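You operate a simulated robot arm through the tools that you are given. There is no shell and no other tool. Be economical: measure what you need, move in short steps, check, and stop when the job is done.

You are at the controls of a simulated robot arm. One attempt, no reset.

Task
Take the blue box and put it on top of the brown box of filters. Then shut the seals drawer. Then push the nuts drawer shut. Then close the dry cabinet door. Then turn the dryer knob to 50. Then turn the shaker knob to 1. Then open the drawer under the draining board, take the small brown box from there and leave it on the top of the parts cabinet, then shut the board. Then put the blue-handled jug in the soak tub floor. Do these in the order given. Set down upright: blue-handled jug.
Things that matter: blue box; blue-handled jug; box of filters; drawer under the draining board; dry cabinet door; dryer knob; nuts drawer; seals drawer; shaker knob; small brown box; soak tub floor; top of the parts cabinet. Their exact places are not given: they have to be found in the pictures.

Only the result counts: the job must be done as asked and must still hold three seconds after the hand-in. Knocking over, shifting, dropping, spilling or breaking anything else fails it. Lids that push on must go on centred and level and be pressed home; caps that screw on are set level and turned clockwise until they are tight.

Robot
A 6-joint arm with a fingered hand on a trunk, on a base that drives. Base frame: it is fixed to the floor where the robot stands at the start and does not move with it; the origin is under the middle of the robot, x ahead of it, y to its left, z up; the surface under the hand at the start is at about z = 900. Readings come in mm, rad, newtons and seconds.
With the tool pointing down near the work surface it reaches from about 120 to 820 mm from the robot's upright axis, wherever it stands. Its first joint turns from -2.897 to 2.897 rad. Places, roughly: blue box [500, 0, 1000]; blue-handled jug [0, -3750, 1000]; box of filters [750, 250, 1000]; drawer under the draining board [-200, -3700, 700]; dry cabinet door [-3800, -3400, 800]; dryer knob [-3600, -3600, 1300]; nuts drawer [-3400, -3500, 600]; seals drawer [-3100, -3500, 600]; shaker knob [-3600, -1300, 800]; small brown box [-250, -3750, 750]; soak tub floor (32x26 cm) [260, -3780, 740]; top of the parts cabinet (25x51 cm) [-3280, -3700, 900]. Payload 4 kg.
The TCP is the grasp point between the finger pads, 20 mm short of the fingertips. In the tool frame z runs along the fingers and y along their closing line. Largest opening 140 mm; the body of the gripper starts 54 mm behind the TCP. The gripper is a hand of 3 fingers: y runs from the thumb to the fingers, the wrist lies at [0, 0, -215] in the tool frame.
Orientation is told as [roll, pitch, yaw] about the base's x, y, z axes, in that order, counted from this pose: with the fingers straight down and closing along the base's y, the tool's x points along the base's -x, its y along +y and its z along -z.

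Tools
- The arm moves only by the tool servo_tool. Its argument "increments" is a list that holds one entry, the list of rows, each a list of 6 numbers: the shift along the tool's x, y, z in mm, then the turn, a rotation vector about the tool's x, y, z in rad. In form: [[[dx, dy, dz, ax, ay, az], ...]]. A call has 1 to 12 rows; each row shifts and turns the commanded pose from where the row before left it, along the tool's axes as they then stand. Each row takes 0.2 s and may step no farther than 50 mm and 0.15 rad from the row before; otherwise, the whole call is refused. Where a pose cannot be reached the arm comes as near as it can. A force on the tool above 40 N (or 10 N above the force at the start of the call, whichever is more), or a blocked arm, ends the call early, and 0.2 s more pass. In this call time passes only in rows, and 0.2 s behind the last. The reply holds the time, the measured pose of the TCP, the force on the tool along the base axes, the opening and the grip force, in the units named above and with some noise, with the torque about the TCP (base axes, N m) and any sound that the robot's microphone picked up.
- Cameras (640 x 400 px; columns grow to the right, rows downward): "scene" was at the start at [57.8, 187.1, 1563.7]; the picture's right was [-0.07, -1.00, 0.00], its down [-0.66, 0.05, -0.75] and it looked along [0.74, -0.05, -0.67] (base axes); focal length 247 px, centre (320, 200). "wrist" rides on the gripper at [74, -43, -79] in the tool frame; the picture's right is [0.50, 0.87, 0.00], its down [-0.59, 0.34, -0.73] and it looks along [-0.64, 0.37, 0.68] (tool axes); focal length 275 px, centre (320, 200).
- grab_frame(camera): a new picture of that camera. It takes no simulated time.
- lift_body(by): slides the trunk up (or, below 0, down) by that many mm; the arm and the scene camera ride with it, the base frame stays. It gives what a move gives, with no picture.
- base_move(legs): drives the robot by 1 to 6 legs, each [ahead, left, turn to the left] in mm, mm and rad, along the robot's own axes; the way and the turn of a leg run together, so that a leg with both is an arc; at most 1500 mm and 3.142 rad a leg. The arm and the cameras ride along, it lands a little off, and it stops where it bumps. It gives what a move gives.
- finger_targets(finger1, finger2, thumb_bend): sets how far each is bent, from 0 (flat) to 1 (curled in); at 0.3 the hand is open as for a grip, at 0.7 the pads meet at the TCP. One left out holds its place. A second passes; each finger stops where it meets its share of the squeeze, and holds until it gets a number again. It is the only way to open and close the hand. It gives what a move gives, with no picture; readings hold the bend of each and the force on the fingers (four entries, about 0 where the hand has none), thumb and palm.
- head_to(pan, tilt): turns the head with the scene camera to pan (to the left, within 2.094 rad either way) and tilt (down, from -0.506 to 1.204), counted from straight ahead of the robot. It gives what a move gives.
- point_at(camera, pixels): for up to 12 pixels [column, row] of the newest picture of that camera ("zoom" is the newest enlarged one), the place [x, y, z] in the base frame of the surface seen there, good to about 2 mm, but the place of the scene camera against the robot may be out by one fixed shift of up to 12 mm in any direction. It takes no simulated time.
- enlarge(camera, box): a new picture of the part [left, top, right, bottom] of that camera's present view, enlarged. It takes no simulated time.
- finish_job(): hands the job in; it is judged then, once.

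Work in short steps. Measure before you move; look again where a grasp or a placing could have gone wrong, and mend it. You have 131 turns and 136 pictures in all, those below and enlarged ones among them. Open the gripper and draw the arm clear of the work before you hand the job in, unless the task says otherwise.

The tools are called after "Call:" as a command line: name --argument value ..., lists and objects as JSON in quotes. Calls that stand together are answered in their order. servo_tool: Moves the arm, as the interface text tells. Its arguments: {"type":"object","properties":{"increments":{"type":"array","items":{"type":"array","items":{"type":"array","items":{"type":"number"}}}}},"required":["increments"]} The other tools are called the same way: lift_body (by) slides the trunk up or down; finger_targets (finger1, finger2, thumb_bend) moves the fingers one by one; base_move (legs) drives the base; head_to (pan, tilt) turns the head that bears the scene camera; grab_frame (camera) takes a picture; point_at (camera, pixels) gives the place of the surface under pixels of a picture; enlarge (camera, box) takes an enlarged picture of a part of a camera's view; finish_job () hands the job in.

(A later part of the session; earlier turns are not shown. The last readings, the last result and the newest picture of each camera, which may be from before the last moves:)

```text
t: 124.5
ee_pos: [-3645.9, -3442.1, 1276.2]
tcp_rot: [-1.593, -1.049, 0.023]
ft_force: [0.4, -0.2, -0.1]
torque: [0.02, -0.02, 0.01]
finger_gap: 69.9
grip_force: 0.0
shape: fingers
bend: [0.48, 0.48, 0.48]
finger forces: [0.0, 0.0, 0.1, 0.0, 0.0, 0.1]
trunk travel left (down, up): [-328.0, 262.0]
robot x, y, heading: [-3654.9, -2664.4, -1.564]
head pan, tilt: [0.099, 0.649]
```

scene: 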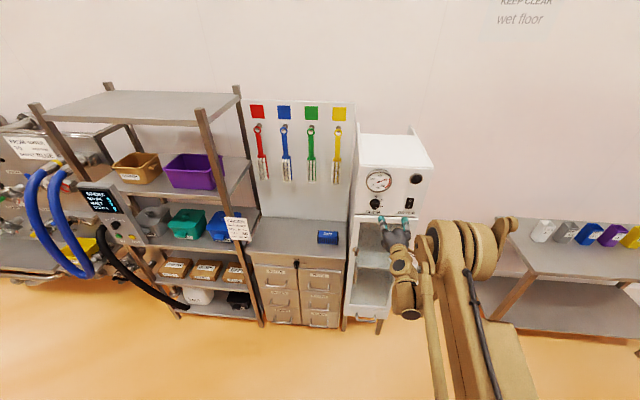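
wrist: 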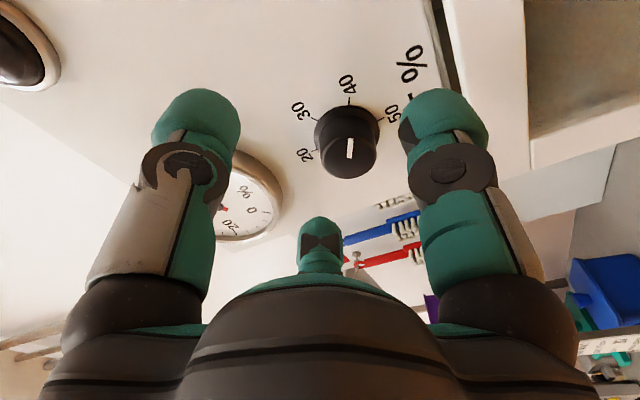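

That works. Now I go down 5 mm and approach the knob by 98 mm.

Call:
servo_tool --increments '[[[4.0, 2.2, 0, 0, 0, 0], [0, 0, 35, 0, 0, 0], [0, 0, 30, 0, 0, 0], [0, 0, 20, 0, 0, 0], [0, 0, 13, 0, 0, 0]]]'

Call:
grab_frame --camera "wrist"

```text
t: 125.7
ee_pos: [-3644.6, -3541.5, 1270.9]
tcp_rot: [-1.59, -1.05, 0.021]
ft_force: [0.5, 0.1, 0.0]
torque: [-0.04, 0.0, 0.01]
finger_gap: 69.7
grip_force: 0.0
shape: fingers
bend: [0.48, 0.48, 0.48]
finger forces: [0.0, 0.0, 0.0, 0.0, 0.0, 0.0]
trunk travel left (down, up): [-328.0, 262.0]
robot x, y, heading: [-3654.2, -2665.0, -1.574]
head pan, tilt: [0.099, 0.649]
```

```text
78 pictures are left
```

wrist: 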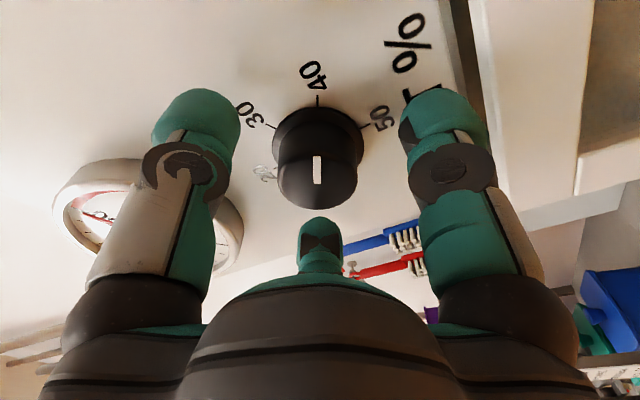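

The knob is centred between the digits. I go 4 mm deeper, grip and turn +1.047 rad about the tool axis.

Call:
servo_tool --increments '[[[0, 0, 4, 0, 0, 0]]]'

Call:
finger_targets --finger1 0.68 --finger2 0.68 --thumb_bend 0.68

Call:
servo_tool --increments '[[[0, 0, 0, 0, 0, 0.131], [0, 0, 0, 0, 0, 0.131], [0, 0, 0, 0, 0, 0.131], [0, 0, 0, 0, 0, 0.131], [0, 0, 0, 0, 0, 0.131], [0, 0, 0, 0, 0, 0.131], [0, 0, 0, 0, 0, 0.131], [0, 0, 0, 0, 0, 0.13]]]'

Call:
grab_frame --camera "wrist"

```text
t: 126.1
ee_pos: [-3644.1, -3546.3, 1271.7]
tcp_rot: [-1.591, -1.049, 0.021]
ft_force: [-0.3, -0.4, 0.1]
torque: [0.02, -0.03, 0.03]
finger_gap: 70.1
grip_force: 0.1
shape: fingers
bend: [0.48, 0.48, 0.48]
finger forces: [0.1, 0.1, 0.0, 0.0, 0.0, 0.0]
trunk travel left (down, up): [-328.0, 262.0]
robot x, y, heading: [-3655.7, -2668.8, -1.569]
head pan, tilt: [0.099, 0.649]
```

```text
t: 127.1
ee_pos: [-3645.0, -3544.7, 1270.9]
tcp_rot: [-1.592, -1.05, 0.023]
ft_force: [-2.0, -0.1, 4.5]
torque: [-0.05, 0.03, 0.01]
finger_gap: 30.5
grip_force: 15.6
shape: fingers
bend: [0.61, 0.62, 0.61]
finger forces: [8.4, 8.4, 0.2, 0.1, 14.7, 0.0]
trunk travel left (down, up): [-328.0, 262.0]
robot x, y, heading: [-3654.3, -2667.0, -1.573]
head pan, tilt: [0.099, 0.649]
```

```text
t: 128.9
ee_pos: [-3644.3, -3545.3, 1271.7]
tcp_rot: [1.592, -1.043, 3.128]
ft_force: [-3.6, -5.8, 8.6]
torque: [-0.19, 0.09, 0.0]
finger_gap: 30.2
grip_force: 15.4
shape: fingers
bend: [0.62, 0.61, 0.62]
finger forces: [7.3, 10.6, 0.0, 0.0, 12.6, 0.0]
trunk travel left (down, up): [-328.0, 262.0]
robot x, y, heading: [-3653.6, -2669.2, -1.569]
head pan, tilt: [0.099, 0.649]
```

```text
77 pictures are left
```

wrist: 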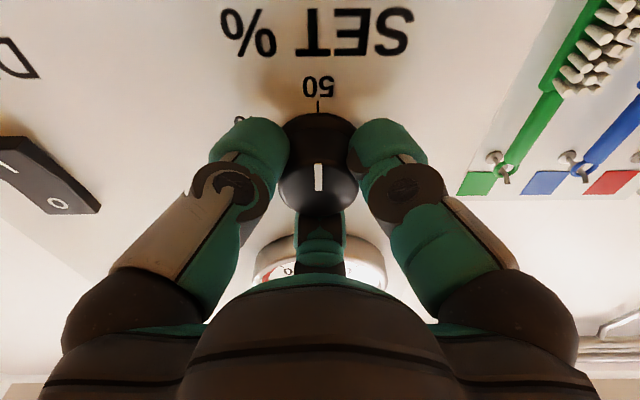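

The pointer lines up with 50. I release, withdraw and check.

Call:
finger_targets --finger1 0.5 --finger2 0.5 --thumb_bend 0.5

Call:
servo_tool --increments '[[[0, 0, -30, 0, 0, 0], [0, 0, -40, 0, 0, 0], [0, 0, -40, 0, 0, 0]]]'

Call:
base_move --legs '[[-300, 0, 0]]'

Call:
enlarge --camera "scene" --box '[320, 130, 440, 210]'

Call:
enlarge --camera "wrist" --box '[240, 40, 400, 160]'

```text
t: 129.9
ee_pos: [-3644.8, -3543.6, 1270.1]
tcp_rot: [1.591, -1.044, 3.127]
ft_force: [0.0, 0.9, -1.0]
torque: [0.01, 0.01, 0.0]
finger_gap: 63.6
grip_force: 0.0
shape: fingers
bend: [0.5, 0.5, 0.5]
finger forces: [0.0, 0.0, 0.0, 0.0, 0.1, 0.0]
trunk travel left (down, up): [-328.0, 262.0]
robot x, y, heading: [-3653.1, -2667.9, -1.566]
head pan, tilt: [0.099, 0.649]
```

```text
t: 130.7
ee_pos: [-3646.0, -3433.5, 1270.9]
tcp_rot: [1.59, -1.044, 3.128]
ft_force: [-0.4, 0.8, -0.3]
torque: [-0.01, 0.0, 0.03]
finger_gap: 63.5
grip_force: 0.0
shape: fingers
bend: [0.5, 0.5, 0.5]
finger forces: [0.0, 0.0, 0.0, 0.1, 0.0, 0.0]
trunk travel left (down, up): [-328.0, 262.0]
robot x, y, heading: [-3653.6, -2663.9, -1.572]
head pan, tilt: [0.099, 0.649]
```

```text
t: 132.7
ee_pos: [-3643.6, -3132.1, 1271.9]
tcp_rot: [1.594, -1.045, 3.131]
ft_force: [0.4, 0.2, 0.3]
torque: [0.02, -0.01, 0.0]
finger_gap: 63.6
grip_force: 0.0
shape: fingers
bend: [0.5, 0.5, 0.5]
finger forces: [0.1, 0.0, 0.0, 0.1, 0.0, 0.0]
trunk travel left (down, up): [-328.0, 262.0]
robot x, y, heading: [-3651.0, -2363.5, -1.568]
head pan, tilt: [0.099, 0.649]
```

```text
5.00 times, centred on (380, 170) of scene
```

zoom: 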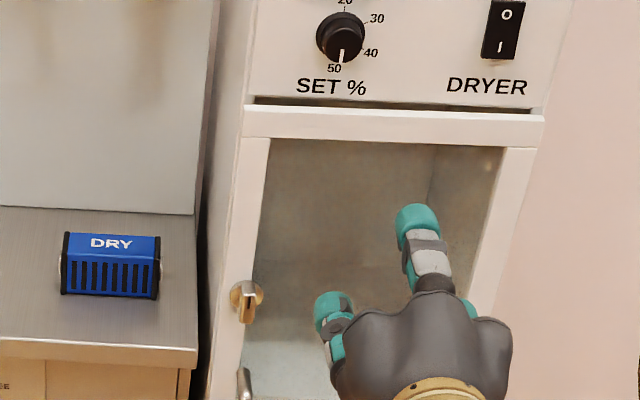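

```text
3.33 times, centred on (320, 100) of wrist
```

zoom: 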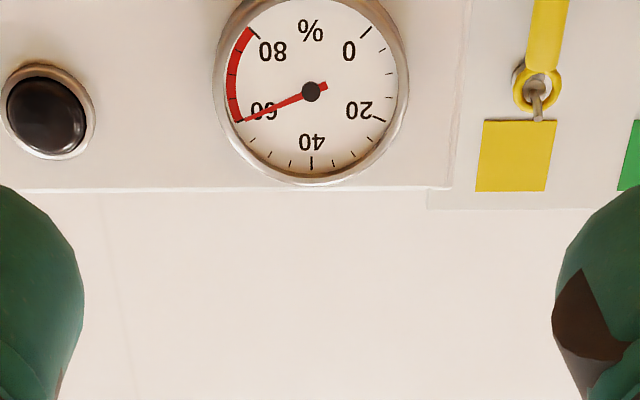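

The dryer reads 50 and the door is shut. Next is the shaker, which is behind me. I fold the arm to tool-down, near the body, then look around.

Call:
servo_tool --increments '[[[0, 0, 0, 0, 0, -0.13], [0, 0, 0, 0, 0, -0.13], [0, 0, 0, 0, 0, -0.13], [0, 0, 0, 0, 0, -0.13], [0, 0, -10, 0, 0.143, 0], [0, 0, -20, 0, 0.143, 0], [0, 0, -20, 0, 0.143, 0], [0, 0, -20, 0, 0.143, 0], [0, 0, -20, 0, 0.143, 0], [0, 0, -20, 0, 0.143, 0], [0, 0, -20, 0, 0.143, 0], [0, 0, 0, 0, 0.143, 0]]]'

Call:
servo_tool --increments '[[[0, 0, 0, 0, 0.143, 0], [0, 0, 0, 0, 0.143, 0], [0, 0, 0, 0, 0.143, 0], [40, 0, 0, 0, 0, 0], [40, 0, 0, 0, 0, 0], [40, 0, 0, 0, 0, 0], [40, 0, 0, 0, 0, 0], [40, 0, 0, 0, 0, 0], [40, 0, 0, 0, 0, 0]]]'

Call:
head_to --pan -2.09 --tilt 0.45

Call:
grab_frame --camera "scene"

```text
t: 135.3
ee_pos: [-3645.6, -3023.8, 1325.4]
tcp_rot: [0.006, -0.434, -1.568]
ft_force: [0.0, -0.9, -0.7]
torque: [-0.01, -0.01, 0.02]
finger_gap: 63.5
grip_force: 0.1
shape: fingers
bend: [0.5, 0.5, 0.5]
finger forces: [0.0, 0.1, 0.0, 0.0, 0.0, 0.1]
trunk travel left (down, up): [-328.0, 262.0]
robot x, y, heading: [-3652.9, -2367.5, -1.573]
head pan, tilt: [0.099, 0.649]
```

```text
t: 137.3
ee_pos: [-3646.5, -2779.5, 1324.0]
tcp_rot: [0.007, -0.01, -1.564]
ft_force: [0.0, 0.9, -0.2]
torque: [0.0, -0.02, 0.05]
finger_gap: 63.2
grip_force: 0.0
shape: fingers
bend: [0.5, 0.5, 0.5]
finger forces: [0.0, 0.0, 0.1, 0.1, 0.0, 0.1]
trunk travel left (down, up): [-328.0, 262.0]
robot x, y, heading: [-3652.7, -2365.5, -1.565]
head pan, tilt: [0.099, 0.649]
```

```text
t: 139.4
ee_pos: [-3647.0, -2781.3, 1323.6]
tcp_rot: [0.008, -0.01, -1.565]
ft_force: [0.2, 0.3, -0.2]
torque: [0.0, 0.0, 0.0]
finger_gap: 63.6
grip_force: 0.0
shape: fingers
bend: [0.5, 0.5, 0.5]
finger forces: [0.0, 0.0, 0.1, 0.0, 0.0, 0.0]
trunk travel left (down, up): [-328.0, 262.0]
robot x, y, heading: [-3654.2, -2366.4, -1.565]
head pan, tilt: [-2.089, 0.45]
```

```text
74 pictures are left
```

scene: 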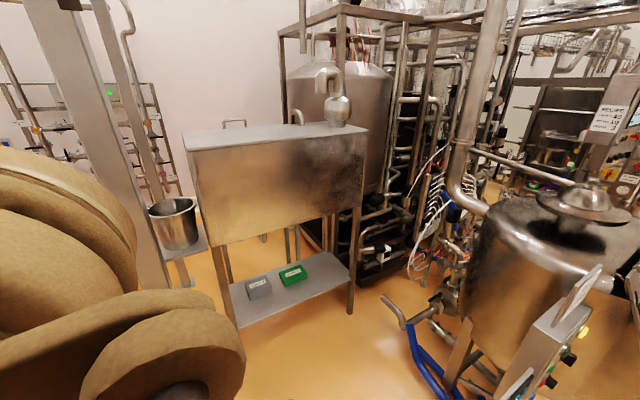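

Equipment stands to the right and behind. I measure it, then look the other way.

Call:
point_at --camera "scene" --pixels '[[235, 325], [350, 310], [420, 320], [460, 380], [500, 390], [560, 330], [470, 300], [175, 240], [600, 130], [250, 230], [590, 380]]'

Call:
head_to --pan 2.09 --tilt 0.45

Call:
grab_frame --camera "scene"

```text
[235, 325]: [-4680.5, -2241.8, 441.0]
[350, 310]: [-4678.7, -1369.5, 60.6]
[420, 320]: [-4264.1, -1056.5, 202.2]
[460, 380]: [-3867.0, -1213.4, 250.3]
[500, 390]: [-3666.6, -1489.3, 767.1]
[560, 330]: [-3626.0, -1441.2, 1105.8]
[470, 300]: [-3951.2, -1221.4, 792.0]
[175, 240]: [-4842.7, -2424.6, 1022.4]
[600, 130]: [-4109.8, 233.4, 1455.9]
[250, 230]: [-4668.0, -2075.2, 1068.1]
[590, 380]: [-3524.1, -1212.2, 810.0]
```

```text
t: 142.8
ee_pos: [-3646.6, -2782.5, 1323.9]
tcp_rot: [0.007, -0.009, -1.562]
ft_force: [-0.1, 0.2, 1.0]
torque: [-0.02, -0.04, -0.01]
finger_gap: 63.6
grip_force: 0.1
shape: fingers
bend: [0.5, 0.5, 0.5]
finger forces: [0.0, 0.1, 0.1, 0.0, 0.0, 0.0]
trunk travel left (down, up): [-328.0, 262.0]
robot x, y, heading: [-3655.6, -2367.9, -1.573]
head pan, tilt: [2.089, 0.45]
```

```text
73 pictures are left
```

scene: 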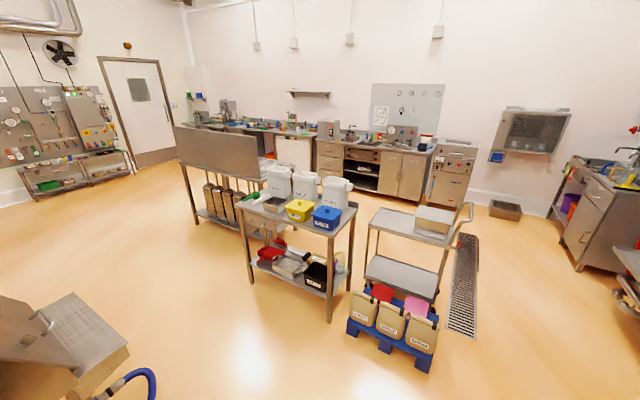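

The shaker unit must be at the lower left, about (-3600,-1400). I turn around to face +y and look at it.

Call:
base_move --legs '[[0, 0, 1.571], [0, 0, 1.571]]'

Call:
head_to --pan 0.0 --tilt 0.6

Call:
grab_frame --camera "scene"

Call:
grab_frame --camera "wrist"

```text
t: 150.8
ee_pos: [-3662.7, -1950.0, 1324.8]
tcp_rot: [0.008, -0.009, 1.574]
ft_force: [0.2, -0.1, 1.0]
torque: [-0.01, 0.0, 0.03]
finger_gap: 63.6
grip_force: 0.1
shape: fingers
bend: [0.5, 0.5, 0.5]
finger forces: [0.1, 0.0, 0.0, 0.1, 0.0, 0.0]
trunk travel left (down, up): [-328.0, 262.0]
robot x, y, heading: [-3653.2, -2364.6, 1.571]
head pan, tilt: [2.089, 0.45]
```

```text
t: 152.8
ee_pos: [-3662.4, -1949.9, 1324.7]
tcp_rot: [0.009, -0.008, 1.574]
ft_force: [-0.2, 0.4, -1.0]
torque: [0.02, 0.01, -0.01]
finger_gap: 63.5
grip_force: 0.1
shape: fingers
bend: [0.5, 0.5, 0.5]
finger forces: [0.0, 0.0, 0.0, 0.1, 0.0, 0.0]
trunk travel left (down, up): [-328.0, 262.0]
robot x, y, heading: [-3654.2, -2365.2, 1.568]
head pan, tilt: [0.0, 0.6]
```

```text
72 pictures are left
```

scene: 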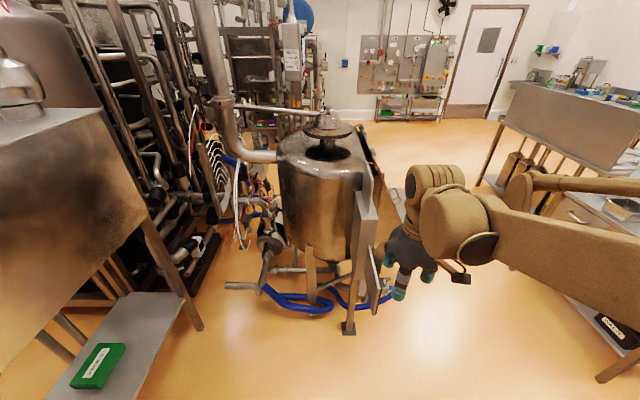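

```text
71 pictures are left
```

wrist: 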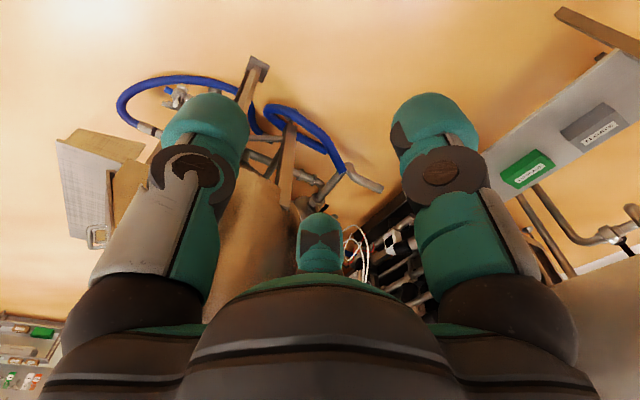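

The shaker's panel faces +x (edge-on at (368,240)). I measure it and the grille unit in the wrist view to choose a stand east of it.

Call:
point_at --camera "scene" --pixels '[[368, 210], [372, 260], [350, 325], [383, 285], [575, 225], [600, 370], [500, 180], [490, 250]]'

Call:
point_at --camera "wrist" --pixels '[[70, 180], [85, 235], [140, 150], [100, 240], [75, 150], [250, 70]]'

Call:
head_to --pan -0.9 --tilt 0.55

Call:
grab_frame --camera "scene"

```text
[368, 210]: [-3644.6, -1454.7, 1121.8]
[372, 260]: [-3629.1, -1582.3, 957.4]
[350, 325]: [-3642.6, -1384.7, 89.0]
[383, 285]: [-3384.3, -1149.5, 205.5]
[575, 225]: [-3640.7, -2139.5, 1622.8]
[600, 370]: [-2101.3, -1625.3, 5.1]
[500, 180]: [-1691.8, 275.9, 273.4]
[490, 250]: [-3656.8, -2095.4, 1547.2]
```

```text
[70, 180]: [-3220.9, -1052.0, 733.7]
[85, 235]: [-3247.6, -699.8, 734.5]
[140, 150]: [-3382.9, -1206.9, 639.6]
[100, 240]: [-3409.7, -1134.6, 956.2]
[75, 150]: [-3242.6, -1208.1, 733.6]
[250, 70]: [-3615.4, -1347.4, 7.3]
```

```text
t: 154.0
ee_pos: [-3662.5, -1949.8, 1324.6]
tcp_rot: [0.008, -0.009, 1.575]
ft_force: [0.9, 0.0, -0.2]
torque: [-0.02, 0.0, -0.06]
finger_gap: 63.7
grip_force: 0.0
shape: fingers
bend: [0.5, 0.5, 0.5]
finger forces: [0.0, 0.1, 0.0, 0.0, 0.0, 0.0]
trunk travel left (down, up): [-328.0, 262.0]
robot x, y, heading: [-3655.3, -2368.4, 1.571]
head pan, tilt: [-0.901, 0.55]
```

```text
70 pictures are left
```

scene: 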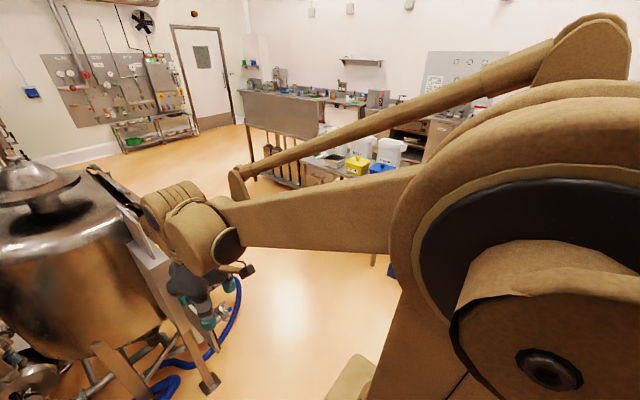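

I need to see the pallet with the sacks to the east. I look right and down.

Call:
head_to --pan -1.5 --tilt 0.7

Call:
grab_frame --camera "scene"

```text
t: 155.0
ee_pos: [-3663.1, -1949.7, 1323.7]
tcp_rot: [0.006, -0.009, 1.572]
ft_force: [0.1, -0.5, 1.5]
torque: [0.01, 0.0, 0.01]
finger_gap: 63.8
grip_force: 0.1
shape: fingers
bend: [0.5, 0.5, 0.5]
finger forces: [0.0, 0.0, 0.0, 0.1, 0.0, 0.0]
trunk travel left (down, up): [-328.0, 262.0]
robot x, y, heading: [-3652.9, -2364.9, 1.568]
head pan, tilt: [-1.499, 0.7]
```

```text
69 pictures are left
```

scene: 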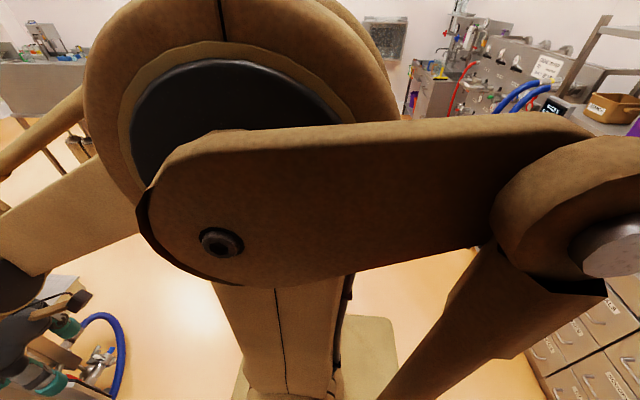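

The arm blocks the view. I turn right to face +x to inspect the floor there.

Call:
base_move --legs '[[0, 0, -1.571]]'

Call:
head_to --pan 0.3 --tilt 0.6

Call:
grab_frame --camera "scene"

```text
t: 159.2
ee_pos: [-3238.8, -2357.0, 1323.5]
tcp_rot: [0.006, -0.009, 0.007]
ft_force: [-1.0, 1.3, -0.9]
torque: [0.06, 0.04, 0.0]
finger_gap: 63.7
grip_force: 0.2
shape: fingers
bend: [0.5, 0.5, 0.5]
finger forces: [0.0, 0.0, 0.0, 0.0, 0.0, 0.0]
trunk travel left (down, up): [-328.0, 262.0]
robot x, y, heading: [-3657.8, -2363.8, 0.002]
head pan, tilt: [-1.499, 0.7]
```

```text
t: 161.0
ee_pos: [-3238.6, -2357.5, 1323.9]
tcp_rot: [0.007, -0.009, 0.008]
ft_force: [-0.5, 0.3, -0.5]
torque: [0.03, -0.02, -0.01]
finger_gap: 63.5
grip_force: 0.1
shape: fingers
bend: [0.5, 0.5, 0.5]
finger forces: [0.0, 0.0, 0.0, 0.1, 0.1, 0.0]
trunk travel left (down, up): [-328.0, 262.0]
robot x, y, heading: [-3654.3, -2368.4, 0.002]
head pan, tilt: [0.3, 0.6]
```

```text
68 pictures are left
```

scene: 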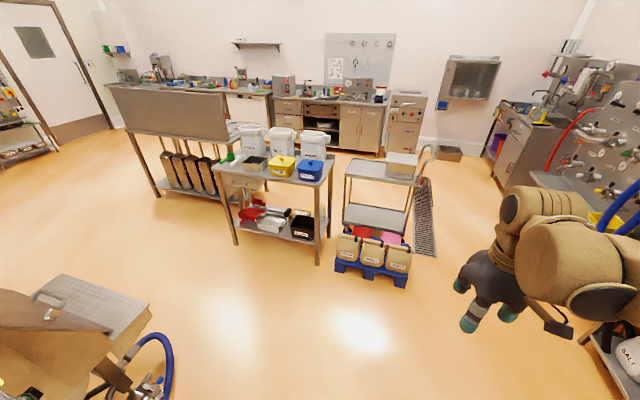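

Call:
point_at --camera "scene" --pixels '[[337, 268], [402, 287], [317, 262], [235, 243], [155, 195], [130, 345], [45, 300], [150, 305], [90, 340], [165, 390], [68, 360]]'

Call:
enlarge --camera "scene" --box '[0, 250, 200, 400]'

```text
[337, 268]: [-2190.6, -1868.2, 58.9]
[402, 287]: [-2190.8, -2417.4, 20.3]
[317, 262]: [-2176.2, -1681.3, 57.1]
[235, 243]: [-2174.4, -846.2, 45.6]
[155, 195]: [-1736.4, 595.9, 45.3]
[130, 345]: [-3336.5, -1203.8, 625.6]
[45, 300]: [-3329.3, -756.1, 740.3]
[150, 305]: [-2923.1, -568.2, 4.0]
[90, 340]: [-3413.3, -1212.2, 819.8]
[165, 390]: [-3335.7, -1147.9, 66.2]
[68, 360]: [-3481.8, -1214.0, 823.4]
```

```text
2.67 times, centred on (100, 325) of scene
```

zoom: 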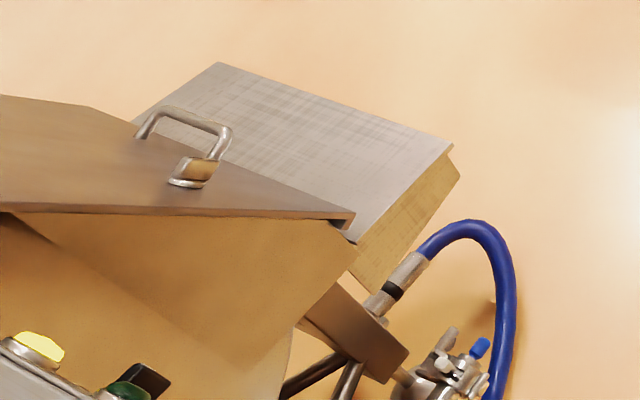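

I drive ahead 650 mm, then turn to face north-west to look at the shaker's panel.

Call:
base_move --legs '[[700, 0, 0], [0, 100, 1.2], [0, 0, 1.1]]'

Call:
head_to --pan 0.1 --tilt 0.6

Call:
grab_frame --camera "scene"

```text
t: 170.6
ee_pos: [-3294.3, -1980.2, 1324.9]
tcp_rot: [0.007, -0.009, 2.3]
ft_force: [-0.7, 0.9, 0.3]
torque: [0.03, -0.01, -0.01]
finger_gap: 63.4
grip_force: 0.1
shape: fingers
bend: [0.5, 0.5, 0.5]
finger forces: [0.0, 0.0, 0.1, 0.0, 0.1, 0.0]
trunk travel left (down, up): [-328.0, 262.0]
robot x, y, heading: [-3012.4, -2286.3, 2.297]
head pan, tilt: [0.3, 0.6]
```

```text
t: 171.3
ee_pos: [-3295.1, -1980.0, 1323.9]
tcp_rot: [0.007, -0.01, 2.299]
ft_force: [1.3, 0.1, 0.1]
torque: [-0.01, -0.01, -0.01]
finger_gap: 63.7
grip_force: 0.1
shape: fingers
bend: [0.5, 0.5, 0.5]
finger forces: [0.1, 0.0, 0.0, 0.0, 0.1, 0.0]
trunk travel left (down, up): [-328.0, 262.0]
robot x, y, heading: [-3015.8, -2282.9, 2.293]
head pan, tilt: [0.099, 0.6]
```

```text
66 pictures are left
```

scene: 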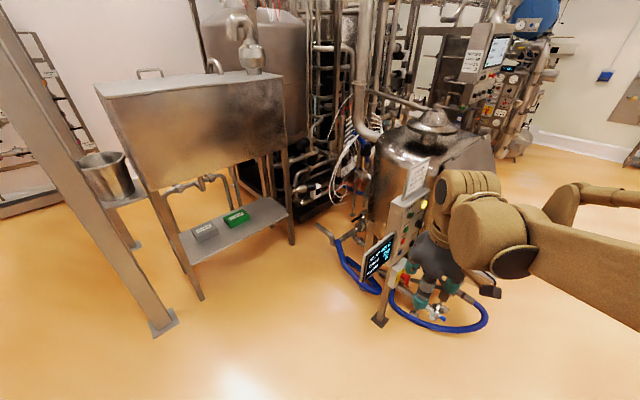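

The control panel stands at (400,230), facing me. I enlarge.

Call:
enlarge --camera "scene" --box '[340, 140, 460, 320]'

Call:
point_at --camera "scene" --pixels '[[415, 180], [390, 200], [428, 200], [405, 215], [385, 260], [375, 275], [380, 318], [405, 270], [400, 235]]'

Call:
grab_frame --camera "wrist"

```text
2.22 times, centred on (400, 230) of scene
```

zoom: 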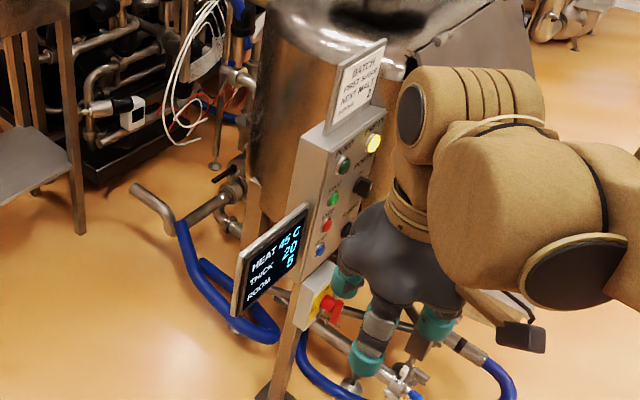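

```text
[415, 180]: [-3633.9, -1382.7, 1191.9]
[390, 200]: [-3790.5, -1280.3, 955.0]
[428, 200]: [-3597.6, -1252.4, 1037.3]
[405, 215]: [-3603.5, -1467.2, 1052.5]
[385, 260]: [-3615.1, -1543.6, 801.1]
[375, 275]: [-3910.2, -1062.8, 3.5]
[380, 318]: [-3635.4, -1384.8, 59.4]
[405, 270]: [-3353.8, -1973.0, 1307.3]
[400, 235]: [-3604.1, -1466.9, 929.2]
```

```text
64 pictures are left
```

wrist: 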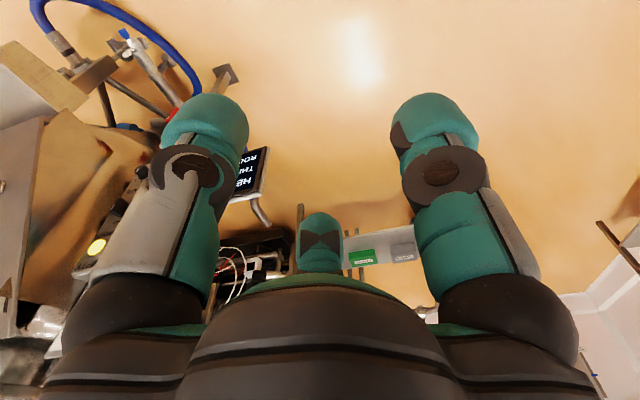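

The panel face is at x about -3603, facing +x. I turn to face -x and drive to in front of it, at about (-2760,-1400).

Call:
base_move --legs '[[0, 0, 0.849], [-260, -450, 0], [0, -420, 0]]'

Call:
head_to --pan 0.1 --tilt 0.65

Call:
grab_frame --camera "scene"

Call:
grab_frame --camera "wrist"

```text
t: 178.7
ee_pos: [-3178.4, -1428.2, 1324.6]
tcp_rot: [0.007, -0.01, -3.126]
ft_force: [-0.6, 0.7, 0.2]
torque: [0.0, 0.01, 0.02]
finger_gap: 63.7
grip_force: 0.0
shape: fingers
bend: [0.5, 0.5, 0.5]
finger forces: [0.0, 0.0, 0.0, 0.1, 0.1, 0.0]
trunk travel left (down, up): [-328.0, 262.0]
robot x, y, heading: [-2765.2, -1415.9, -3.13]
head pan, tilt: [0.099, 0.6]
```

```text
t: 179.4
ee_pos: [-3177.3, -1428.1, 1322.9]
tcp_rot: [0.009, -0.009, -3.126]
ft_force: [-0.4, -0.2, -0.3]
torque: [0.0, -0.05, -0.01]
finger_gap: 63.5
grip_force: 0.0
shape: fingers
bend: [0.5, 0.5, 0.5]
finger forces: [0.0, 0.0, 0.0, 0.1, 0.0, 0.0]
trunk travel left (down, up): [-328.0, 262.0]
robot x, y, heading: [-2764.4, -1414.3, -3.129]
head pan, tilt: [0.099, 0.649]
```

```text
63 pictures are left
```

scene: 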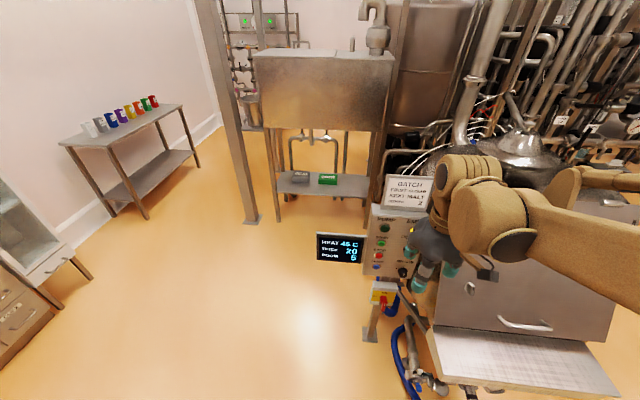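

```text
62 pictures are left
```

wrist: 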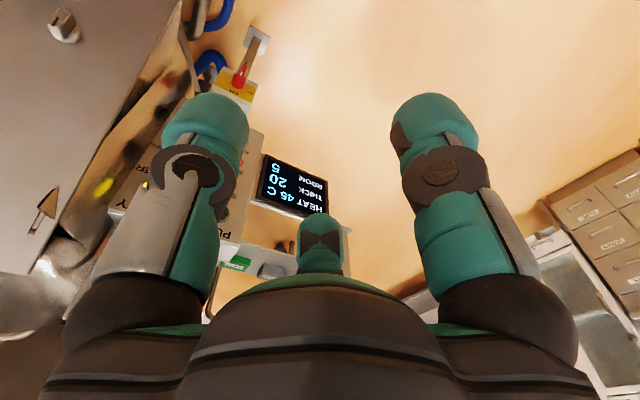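

I enlarge the panel in the scene view.

Call:
enlarge --camera "scene" --box '[350, 200, 450, 310]'

Call:
point_at --camera "scene" --pixels '[[385, 228], [410, 229], [377, 255], [403, 271], [390, 262], [396, 215], [383, 298], [378, 267], [450, 330], [470, 290]]'

```text
3.64 times, centred on (400, 255) of scene
```

zoom: 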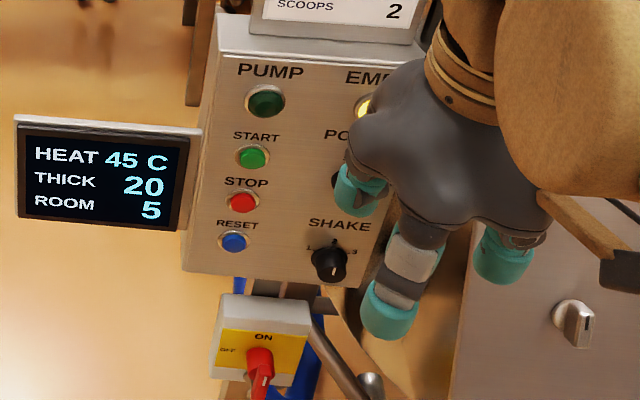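

```text
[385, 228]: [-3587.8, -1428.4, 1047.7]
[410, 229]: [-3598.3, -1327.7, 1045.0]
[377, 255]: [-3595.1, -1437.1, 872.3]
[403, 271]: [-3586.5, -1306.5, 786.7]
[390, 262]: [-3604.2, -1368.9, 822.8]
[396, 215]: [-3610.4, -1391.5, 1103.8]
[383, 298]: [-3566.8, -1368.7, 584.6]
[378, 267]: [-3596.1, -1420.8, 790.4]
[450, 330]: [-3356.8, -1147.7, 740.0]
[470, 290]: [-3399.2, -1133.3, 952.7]
```

The SHAKE knob is at about (-3586,-1306,787) on the panel at x -3604. I extend the arm, level the tool, then lower the trunk in front of the panel.

Call:
servo_tool --increments '[[[-40, 0, 0, 0, 0, 0], [-40, 0, 0, 0, 0, 0], [-40, 0, 0, 0, 0, 0], [-40, 0, 0, 0, 0, 0], [-40, 0, 0, 0, 0, 0], [-40, 0, 0, 0, 0, 0], [-40, 0, 0, 0, 0, 0], [-40, 0, 0, 0, 0, 0]]]'

Call:
servo_tool --increments '[[[0, 0, 0, 0, -0.143, 0], [0, 0, 0, 0, -0.143, 0], [0, 0, 0, 0, -0.143, 0], [0, 0, 0, 0, -0.143, 0], [0, 0, 0, 0, -0.143, 0], [0, 0, 0, 0, -0.143, 0], [0, 0, 0, 0, -0.143, 0], [0, 0, 0, 0, -0.143, 0], [0, 0, 0, 0, -0.143, 0], [0, 0, 0, 0, -0.143, 0], [0, 0, 0, 0, -0.131, 0]]]'

Call:
lift_body --by -328

Call:
grab_frame --camera "wrist"

Call:
grab_frame --camera "scene"

```text
t: 181.2
ee_pos: [-3499.4, -1433.2, 1325.7]
tcp_rot: [0.006, -0.008, -3.125]
ft_force: [0.0, -0.7, 0.3]
torque: [0.0, 0.0, 0.0]
finger_gap: 63.4
grip_force: 0.0
shape: fingers
bend: [0.5, 0.5, 0.5]
finger forces: [0.0, 0.0, 0.1, 0.1, 0.0, 0.1]
trunk travel left (down, up): [-328.0, 262.0]
robot x, y, heading: [-2761.8, -1414.7, -3.133]
head pan, tilt: [0.099, 0.649]
```

```text
t: 183.6
ee_pos: [-3497.2, -1430.6, 1328.0]
tcp_rot: [0.137, -1.523, 3.012]
ft_force: [0.1, -0.1, -0.3]
torque: [0.01, 0.0, 0.0]
finger_gap: 63.7
grip_force: 0.1
shape: fingers
bend: [0.5, 0.5, 0.5]
finger forces: [0.1, 0.1, 0.0, 0.1, 0.1, 0.0]
trunk travel left (down, up): [-328.0, 262.0]
robot x, y, heading: [-2760.7, -1414.3, -3.132]
head pan, tilt: [0.099, 0.649]
```

```text
t: 186.8
ee_pos: [-3498.2, -1431.9, 999.0]
tcp_rot: [0.126, -1.523, 3.021]
ft_force: [0.7, 0.7, 0.4]
torque: [0.02, -0.01, -0.01]
finger_gap: 63.9
grip_force: 0.0
shape: fingers
bend: [0.5, 0.5, 0.5]
finger forces: [0.0, 0.1, 0.1, 0.1, 0.0, 0.0]
trunk travel left (down, up): [0.0, 590.0]
robot x, y, heading: [-2757.6, -1415.6, -3.13]
head pan, tilt: [0.099, 0.649]
```

```text
60 pictures are left
```

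wrist: 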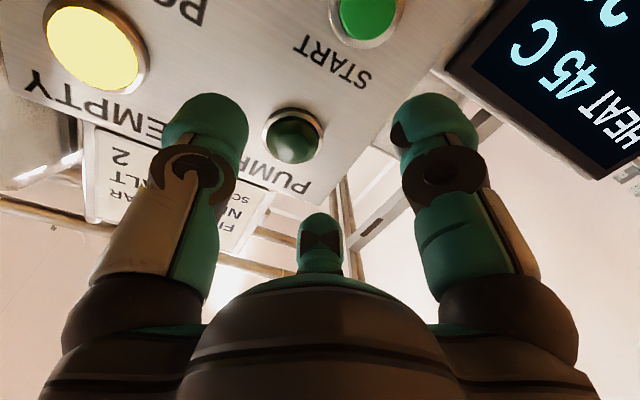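

```text
59 pictures are left
```

scene: 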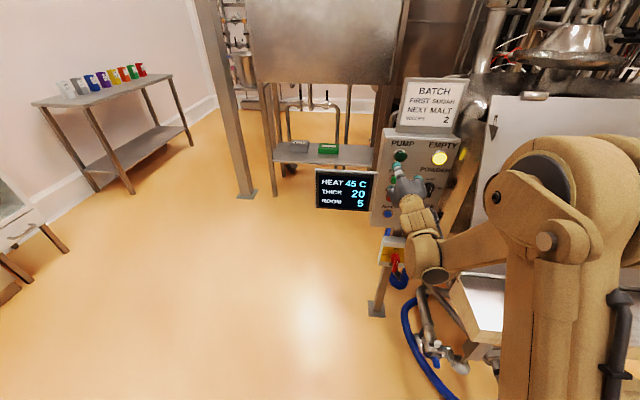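

I back the base 100 mm, then lower the hand to z about 790 and move right to the knob's column.

Call:
base_move --legs '[[-100, 0, 0]]'

Call:
servo_tool --increments '[[[0, 0, 40, 0, 0, 0], [0, -25, 40, 0, 0, 0], [35, -20, 0, 0, 0, 0], [35, -20, 0, 0, 0, 0], [35, -20, 0, 0, 0, 0], [35, -20, 0, 0, 0, 0], [35, -20, 0, 0, 0, 0], [33, 0, 0, 0, 0, 0]]]'

Call:
grab_frame --camera "wrist"

Call:
grab_frame --camera "scene"

```text
t: 187.9
ee_pos: [-3396.2, -1432.1, 999.9]
tcp_rot: [0.125, -1.522, 3.024]
ft_force: [-0.1, 0.2, 1.3]
torque: [-0.03, 0.01, 0.02]
finger_gap: 63.8
grip_force: 0.0
shape: fingers
bend: [0.5, 0.5, 0.5]
finger forces: [0.0, 0.1, 0.0, 0.1, 0.0, 0.1]
trunk travel left (down, up): [0.0, 590.0]
robot x, y, heading: [-2659.9, -1416.4, -3.128]
head pan, tilt: [0.099, 0.649]
```

```text
t: 189.8
ee_pos: [-3465.1, -1307.0, 787.5]
tcp_rot: [0.127, -1.521, 3.021]
ft_force: [0.1, -1.1, -0.6]
torque: [-0.05, 0.0, -0.01]
finger_gap: 63.6
grip_force: 0.1
shape: fingers
bend: [0.5, 0.5, 0.5]
finger forces: [0.0, 0.0, 0.0, 0.1, 0.0, 0.1]
trunk travel left (down, up): [0.0, 590.0]
robot x, y, heading: [-2661.1, -1413.6, -3.128]
head pan, tilt: [0.099, 0.649]
```

```text
58 pictures are left
```

wrist: 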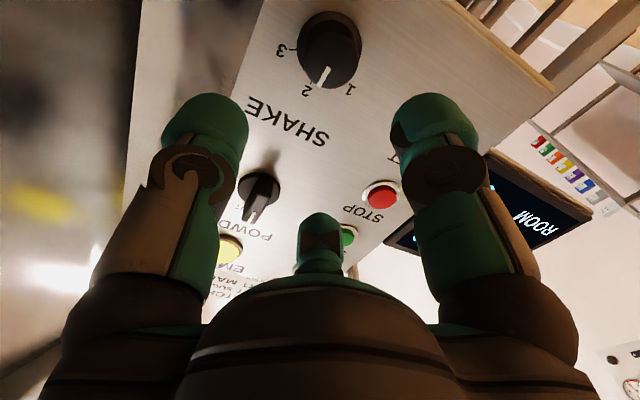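

```text
57 pictures are left
```

scene: 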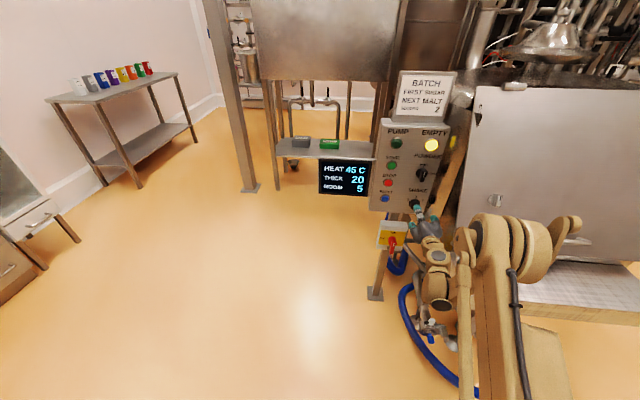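

The SHAKE knob with marks 1, 2, 3 is visible at (330,50). I enlarge and measure.

Call:
enlarge --camera "wrist" --box '[265, 0, 395, 110]'

```text
3.64 times, centred on (330, 55) of wrist
```

zoom: 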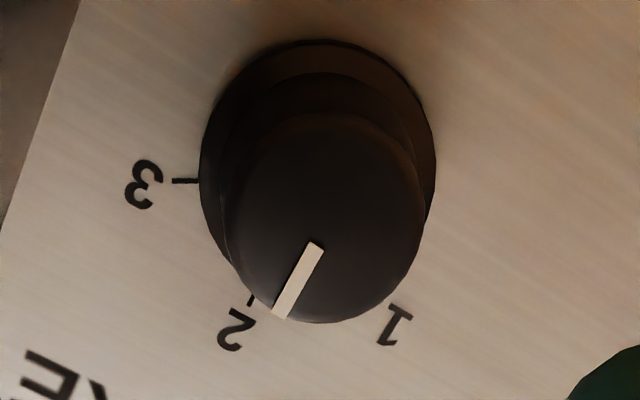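

Call:
point_at --camera "zoom" --pixels '[[175, 181], [248, 304], [143, 185], [237, 328], [395, 325], [315, 246], [281, 313], [330, 45], [205, 170], [434, 170], [330, 125], [240, 210]]'

```text
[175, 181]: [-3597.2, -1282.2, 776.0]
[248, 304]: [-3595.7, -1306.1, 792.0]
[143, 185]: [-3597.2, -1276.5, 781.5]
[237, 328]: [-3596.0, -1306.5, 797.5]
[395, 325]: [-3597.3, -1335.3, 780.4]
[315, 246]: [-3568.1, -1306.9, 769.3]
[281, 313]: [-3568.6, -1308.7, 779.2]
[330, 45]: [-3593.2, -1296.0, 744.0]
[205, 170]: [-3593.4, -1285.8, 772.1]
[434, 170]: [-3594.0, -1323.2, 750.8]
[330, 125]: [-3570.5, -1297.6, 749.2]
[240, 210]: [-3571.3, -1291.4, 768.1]
```

The knob centre is y=-1306, z=764, front at x=-3569, with marks 1/2/3 at -60/0/+60° and the pointer on 2. I level up, pre-turn +0.52, centre and approach.

Call:
servo_tool --increments '[[[0, 0, 0, 0.007, -0.049, 0], [11.5, -0.5, 0, 0, 0, 0], [11.5, -0.5, 0, 0, 0, 0], [0, 0, 0, 0, 0, 0.13], [0, 0, 0, 0, 0, 0.13], [0, 0, 0, 0, 0, 0.13], [0, 0, 0, 0, 0, 0.13], [0, 0, 25, 0, 0, 0], [0, 0, 25, 0, 0, 0]]]'

Call:
grab_frame --camera "wrist"

```text
t: 191.8
ee_pos: [-3516.7, -1306.7, 763.6]
tcp_rot: [1.571, -1.045, 1.569]
ft_force: [0.8, 0.3, 0.9]
torque: [0.0, 0.0, 0.0]
finger_gap: 63.7
grip_force: 0.0
shape: fingers
bend: [0.5, 0.5, 0.5]
finger forces: [0.0, 0.1, 0.1, 0.1, 0.1, 0.0]
trunk travel left (down, up): [0.0, 590.0]
robot x, y, heading: [-2659.0, -1419.4, -3.125]
head pan, tilt: [0.099, 0.649]
```

```text
55 pictures are left
```

wrist: 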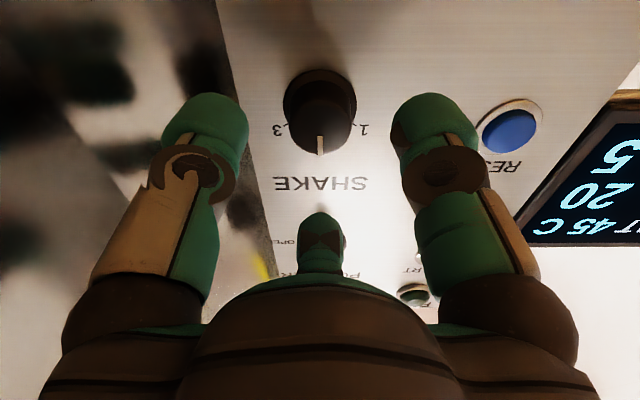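

Well centred, with the pointer at 2. I advance 50 mm, grip and turn -1.047 rad (counterclockwise, to 1).

Call:
servo_tool --increments '[[[0, 0, 25, 0, 0, 0], [0, 0, 15, 0, 0, 0], [0, 0, 10, 0, 0, 0]]]'

Call:
finger_targets --finger1 0.68 --finger2 0.68 --thumb_bend 0.68

Call:
servo_tool --increments '[[[0, 0, 0, 0, 0, -0.131], [0, 0, 0, 0, 0, -0.131], [0, 0, 0, 0, 0, -0.131], [0, 0, 0, 0, 0, -0.131], [0, 0, 0, 0, 0, -0.131], [0, 0, 0, 0, 0, -0.131], [0, 0, 0, 0, 0, -0.131], [0, 0, 0, 0, 0, -0.13]]]'

Call:
grab_frame --camera "wrist"

```text
t: 192.6
ee_pos: [-3559.9, -1308.1, 770.5]
tcp_rot: [1.569, -1.044, 1.573]
ft_force: [0.6, -0.1, -1.0]
torque: [-0.02, 0.02, -0.03]
finger_gap: 63.8
grip_force: 0.0
shape: fingers
bend: [0.5, 0.5, 0.5]
finger forces: [0.1, 0.0, 0.0, 0.0, 0.1, 0.0]
out of reach, approached as far as the arm can: row 2, 3
trunk travel left (down, up): [0.0, 590.0]
robot x, y, heading: [-2658.8, -1415.5, -3.123]
head pan, tilt: [0.099, 0.649]
```

```text
t: 193.6
ee_pos: [-3560.9, -1307.8, 771.1]
tcp_rot: [1.568, -1.042, 1.573]
ft_force: [-1.9, 3.8, -1.5]
torque: [0.04, -0.04, 0.01]
finger_gap: 32.8
grip_force: 14.4
shape: fingers
bend: [0.6, 0.64, 0.61]
finger forces: [9.5, 5.3, 0.1, 0.0, 16.0, 0.0]
trunk travel left (down, up): [0.0, 590.0]
robot x, y, heading: [-2658.6, -1414.2, -3.134]
head pan, tilt: [0.099, 0.649]
```

```text
t: 195.1
ee_pos: [-3565.2, -1320.7, 769.1]
tcp_rot: [-1.451, -1.277, -1.731]
ft_force: [7.8, 7.4, 17.0]
torque: [0.27, 0.25, -0.32]
finger_gap: 35.1
grip_force: 21.5
shape: fingers
bend: [0.63, 0.67, 0.58]
finger forces: [11.3, 1.8, 0.0, 0.0, 29.8, 0.1]
out of reach, approached as far as the arm can: row 4, 5, 6, 7
trunk travel left (down, up): [0.0, 590.0]
robot x, y, heading: [-2662.6, -1412.9, -3.14]
head pan, tilt: [0.099, 0.649]
stopped in row 7: the force on the tool passed its limit at 46 N (the readings are from after the stop); the commanded pose is now the measured one
```

```text
54 pictures are left
```

wrist: 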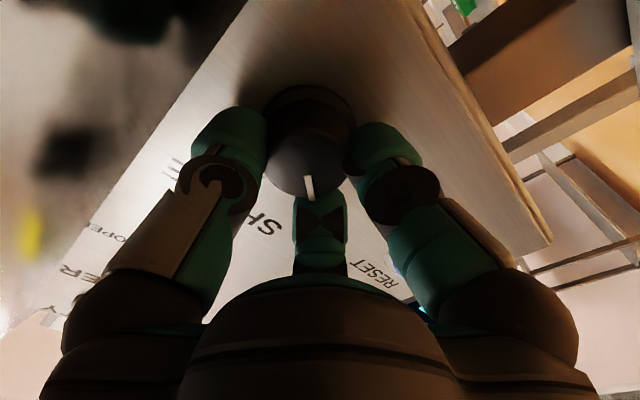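

The arm ran out of reach during the turn. I release, pull back, and bring the base 70 mm closer.

Call:
finger_targets --finger1 0.48 --finger2 0.48 --thumb_bend 0.48

Call:
servo_tool --increments '[[[0, 0, -25, 0, 0, 0], [0, 0, -35, 0, 0, 0], [0, 0, -35, 0, 0, 0]]]'

Call:
grab_frame --camera "wrist"

```text
t: 196.1
ee_pos: [-3568.8, -1324.4, 766.9]
tcp_rot: [-1.441, -1.275, -1.736]
ft_force: [4.5, -0.4, -1.4]
torque: [0.09, 0.12, 0.2]
finger_gap: 70.0
grip_force: 2.3
shape: fingers
bend: [0.48, 0.48, 0.48]
finger forces: [0.0, 4.4, 0.0, 0.0, 0.1, 0.1]
trunk travel left (down, up): [0.0, 590.0]
robot x, y, heading: [-2660.4, -1414.7, -3.133]
head pan, tilt: [0.099, 0.649]
```

```text
t: 196.8
ee_pos: [-3473.7, -1327.7, 771.0]
tcp_rot: [-1.423, -1.275, -1.754]
ft_force: [-0.4, -1.3, -0.6]
torque: [0.01, -0.02, 0.01]
finger_gap: 69.8
grip_force: 0.1
shape: fingers
bend: [0.48, 0.48, 0.48]
finger forces: [0.0, 0.1, 0.1, 0.1, 0.1, 0.0]
trunk travel left (down, up): [0.0, 590.0]
robot x, y, heading: [-2658.9, -1416.1, -3.131]
head pan, tilt: [0.099, 0.649]
```

```text
53 pictures are left
```

wrist: 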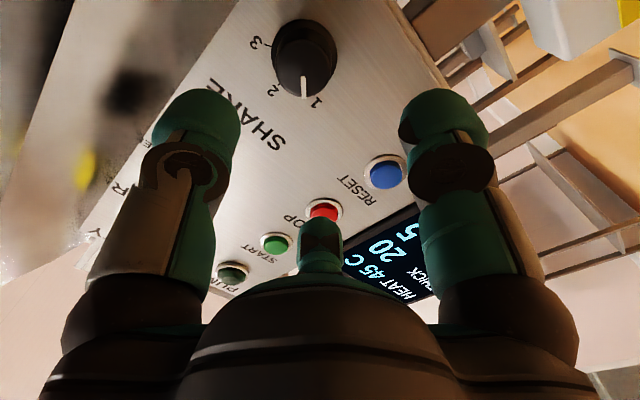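

Call:
enlarge --camera "wrist" --box '[240, 10, 360, 115]'

Call:
point_at --camera "zoom" --pixels '[[345, 260], [340, 330], [410, 358], [175, 320], [75, 130], [120, 150], [205, 300]]'

```text
3.81 times, centred on (300, 62) of wrist
```

zoom: 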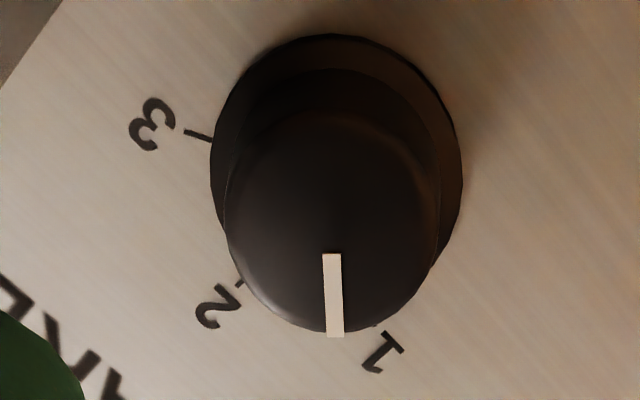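

```text
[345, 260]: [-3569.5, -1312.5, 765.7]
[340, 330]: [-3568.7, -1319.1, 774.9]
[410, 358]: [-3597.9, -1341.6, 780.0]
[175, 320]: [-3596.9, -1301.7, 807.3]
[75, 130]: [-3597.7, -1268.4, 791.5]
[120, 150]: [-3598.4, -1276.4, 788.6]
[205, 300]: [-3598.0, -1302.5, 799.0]
```

Call:
point_at --camera "zoom" --pixels '[[332, 256], [333, 258], [335, 333], [334, 330], [240, 283], [187, 132], [360, 350], [212, 305], [152, 125], [384, 352]]'

```text
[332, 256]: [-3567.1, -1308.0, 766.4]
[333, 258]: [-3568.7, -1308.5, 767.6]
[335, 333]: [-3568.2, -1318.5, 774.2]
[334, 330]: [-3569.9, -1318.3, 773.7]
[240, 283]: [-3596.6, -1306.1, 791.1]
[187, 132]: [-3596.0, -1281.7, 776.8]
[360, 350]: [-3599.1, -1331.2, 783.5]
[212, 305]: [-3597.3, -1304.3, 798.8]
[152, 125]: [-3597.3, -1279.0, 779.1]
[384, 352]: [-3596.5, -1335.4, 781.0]
```

The pointer is at about -54°, so a further -6° is needed. I straighten the tool, re-centre, bring the base 60 mm closer and check.

Call:
servo_tool --increments '[[[0, 0, 0, -0.028, -0.053, 0], [12.9, -18.8, 0, 0, 0, 0]]]'

Call:
base_move --legs '[[60, 0, 0]]'

```text
t: 197.4
ee_pos: [-3476.3, -1325.7, 763.9]
tcp_rot: [-1.394, -1.283, -1.771]
ft_force: [0.5, 1.2, -0.9]
torque: [0.01, -0.02, -0.02]
finger_gap: 70.0
grip_force: 0.1
shape: fingers
bend: [0.48, 0.48, 0.48]
finger forces: [0.0, 0.0, 0.1, 0.0, 0.0, 0.0]
out of reach, approached as far as the arm can: row 1, 2
trunk travel left (down, up): [0.0, 590.0]
robot x, y, heading: [-2663.0, -1415.3, -3.138]
head pan, tilt: [0.099, 0.649]
```

```text
t: 198.4
ee_pos: [-3536.1, -1327.8, 762.7]
tcp_rot: [-1.394, -1.284, -1.773]
ft_force: [-1.1, -0.4, 0.0]
torque: [-0.01, -0.02, 0.0]
finger_gap: 69.7
grip_force: 0.1
shape: fingers
bend: [0.48, 0.48, 0.48]
finger forces: [0.0, 0.0, 0.0, 0.1, 0.0, 0.0]
trunk travel left (down, up): [0.0, 590.0]
robot x, y, heading: [-2718.5, -1415.9, -3.128]
head pan, tilt: [0.099, 0.649]
```

I shift the base right 21 mm to line up in y, instead of straining the arm, then approach.

Call:
base_move --legs '[[0, -21, 0]]'

Call:
servo_tool --increments '[[[0, 0, 15, 0, 0, 0], [0, 0, 12, 0, 0, 0]]]'

Call:
grab_frame --camera "wrist"

```text
t: 199.2
ee_pos: [-3536.4, -1305.3, 763.8]
tcp_rot: [-1.395, -1.283, -1.771]
ft_force: [-0.9, -0.4, 0.3]
torque: [0.0, 0.02, -0.02]
finger_gap: 69.8
grip_force: 0.1
shape: fingers
bend: [0.48, 0.48, 0.48]
finger forces: [0.1, 0.1, 0.1, 0.0, 0.0, 0.0]
trunk travel left (down, up): [0.0, 590.0]
robot x, y, heading: [-2723.3, -1396.0, -3.139]
head pan, tilt: [0.099, 0.649]
```

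```text
t: 199.8
ee_pos: [-3563.7, -1304.8, 761.8]
tcp_rot: [-1.394, -1.281, -1.769]
ft_force: [0.7, -1.5, -0.5]
torque: [-0.07, -0.02, 0.0]
finger_gap: 68.7
grip_force: 0.8
shape: fingers
bend: [0.48, 0.48, 0.48]
finger forces: [0.0, 0.0, 0.0, 0.0, 1.5, 0.0]
trunk travel left (down, up): [0.0, 590.0]
robot x, y, heading: [-2720.7, -1394.4, -3.137]
head pan, tilt: [0.099, 0.649]
```

```text
51 pictures are left
```

wrist: 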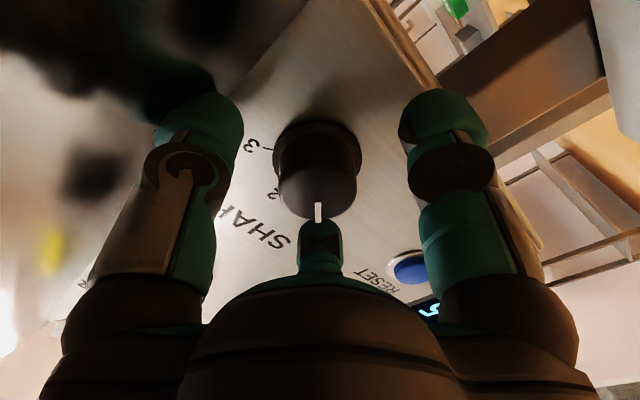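

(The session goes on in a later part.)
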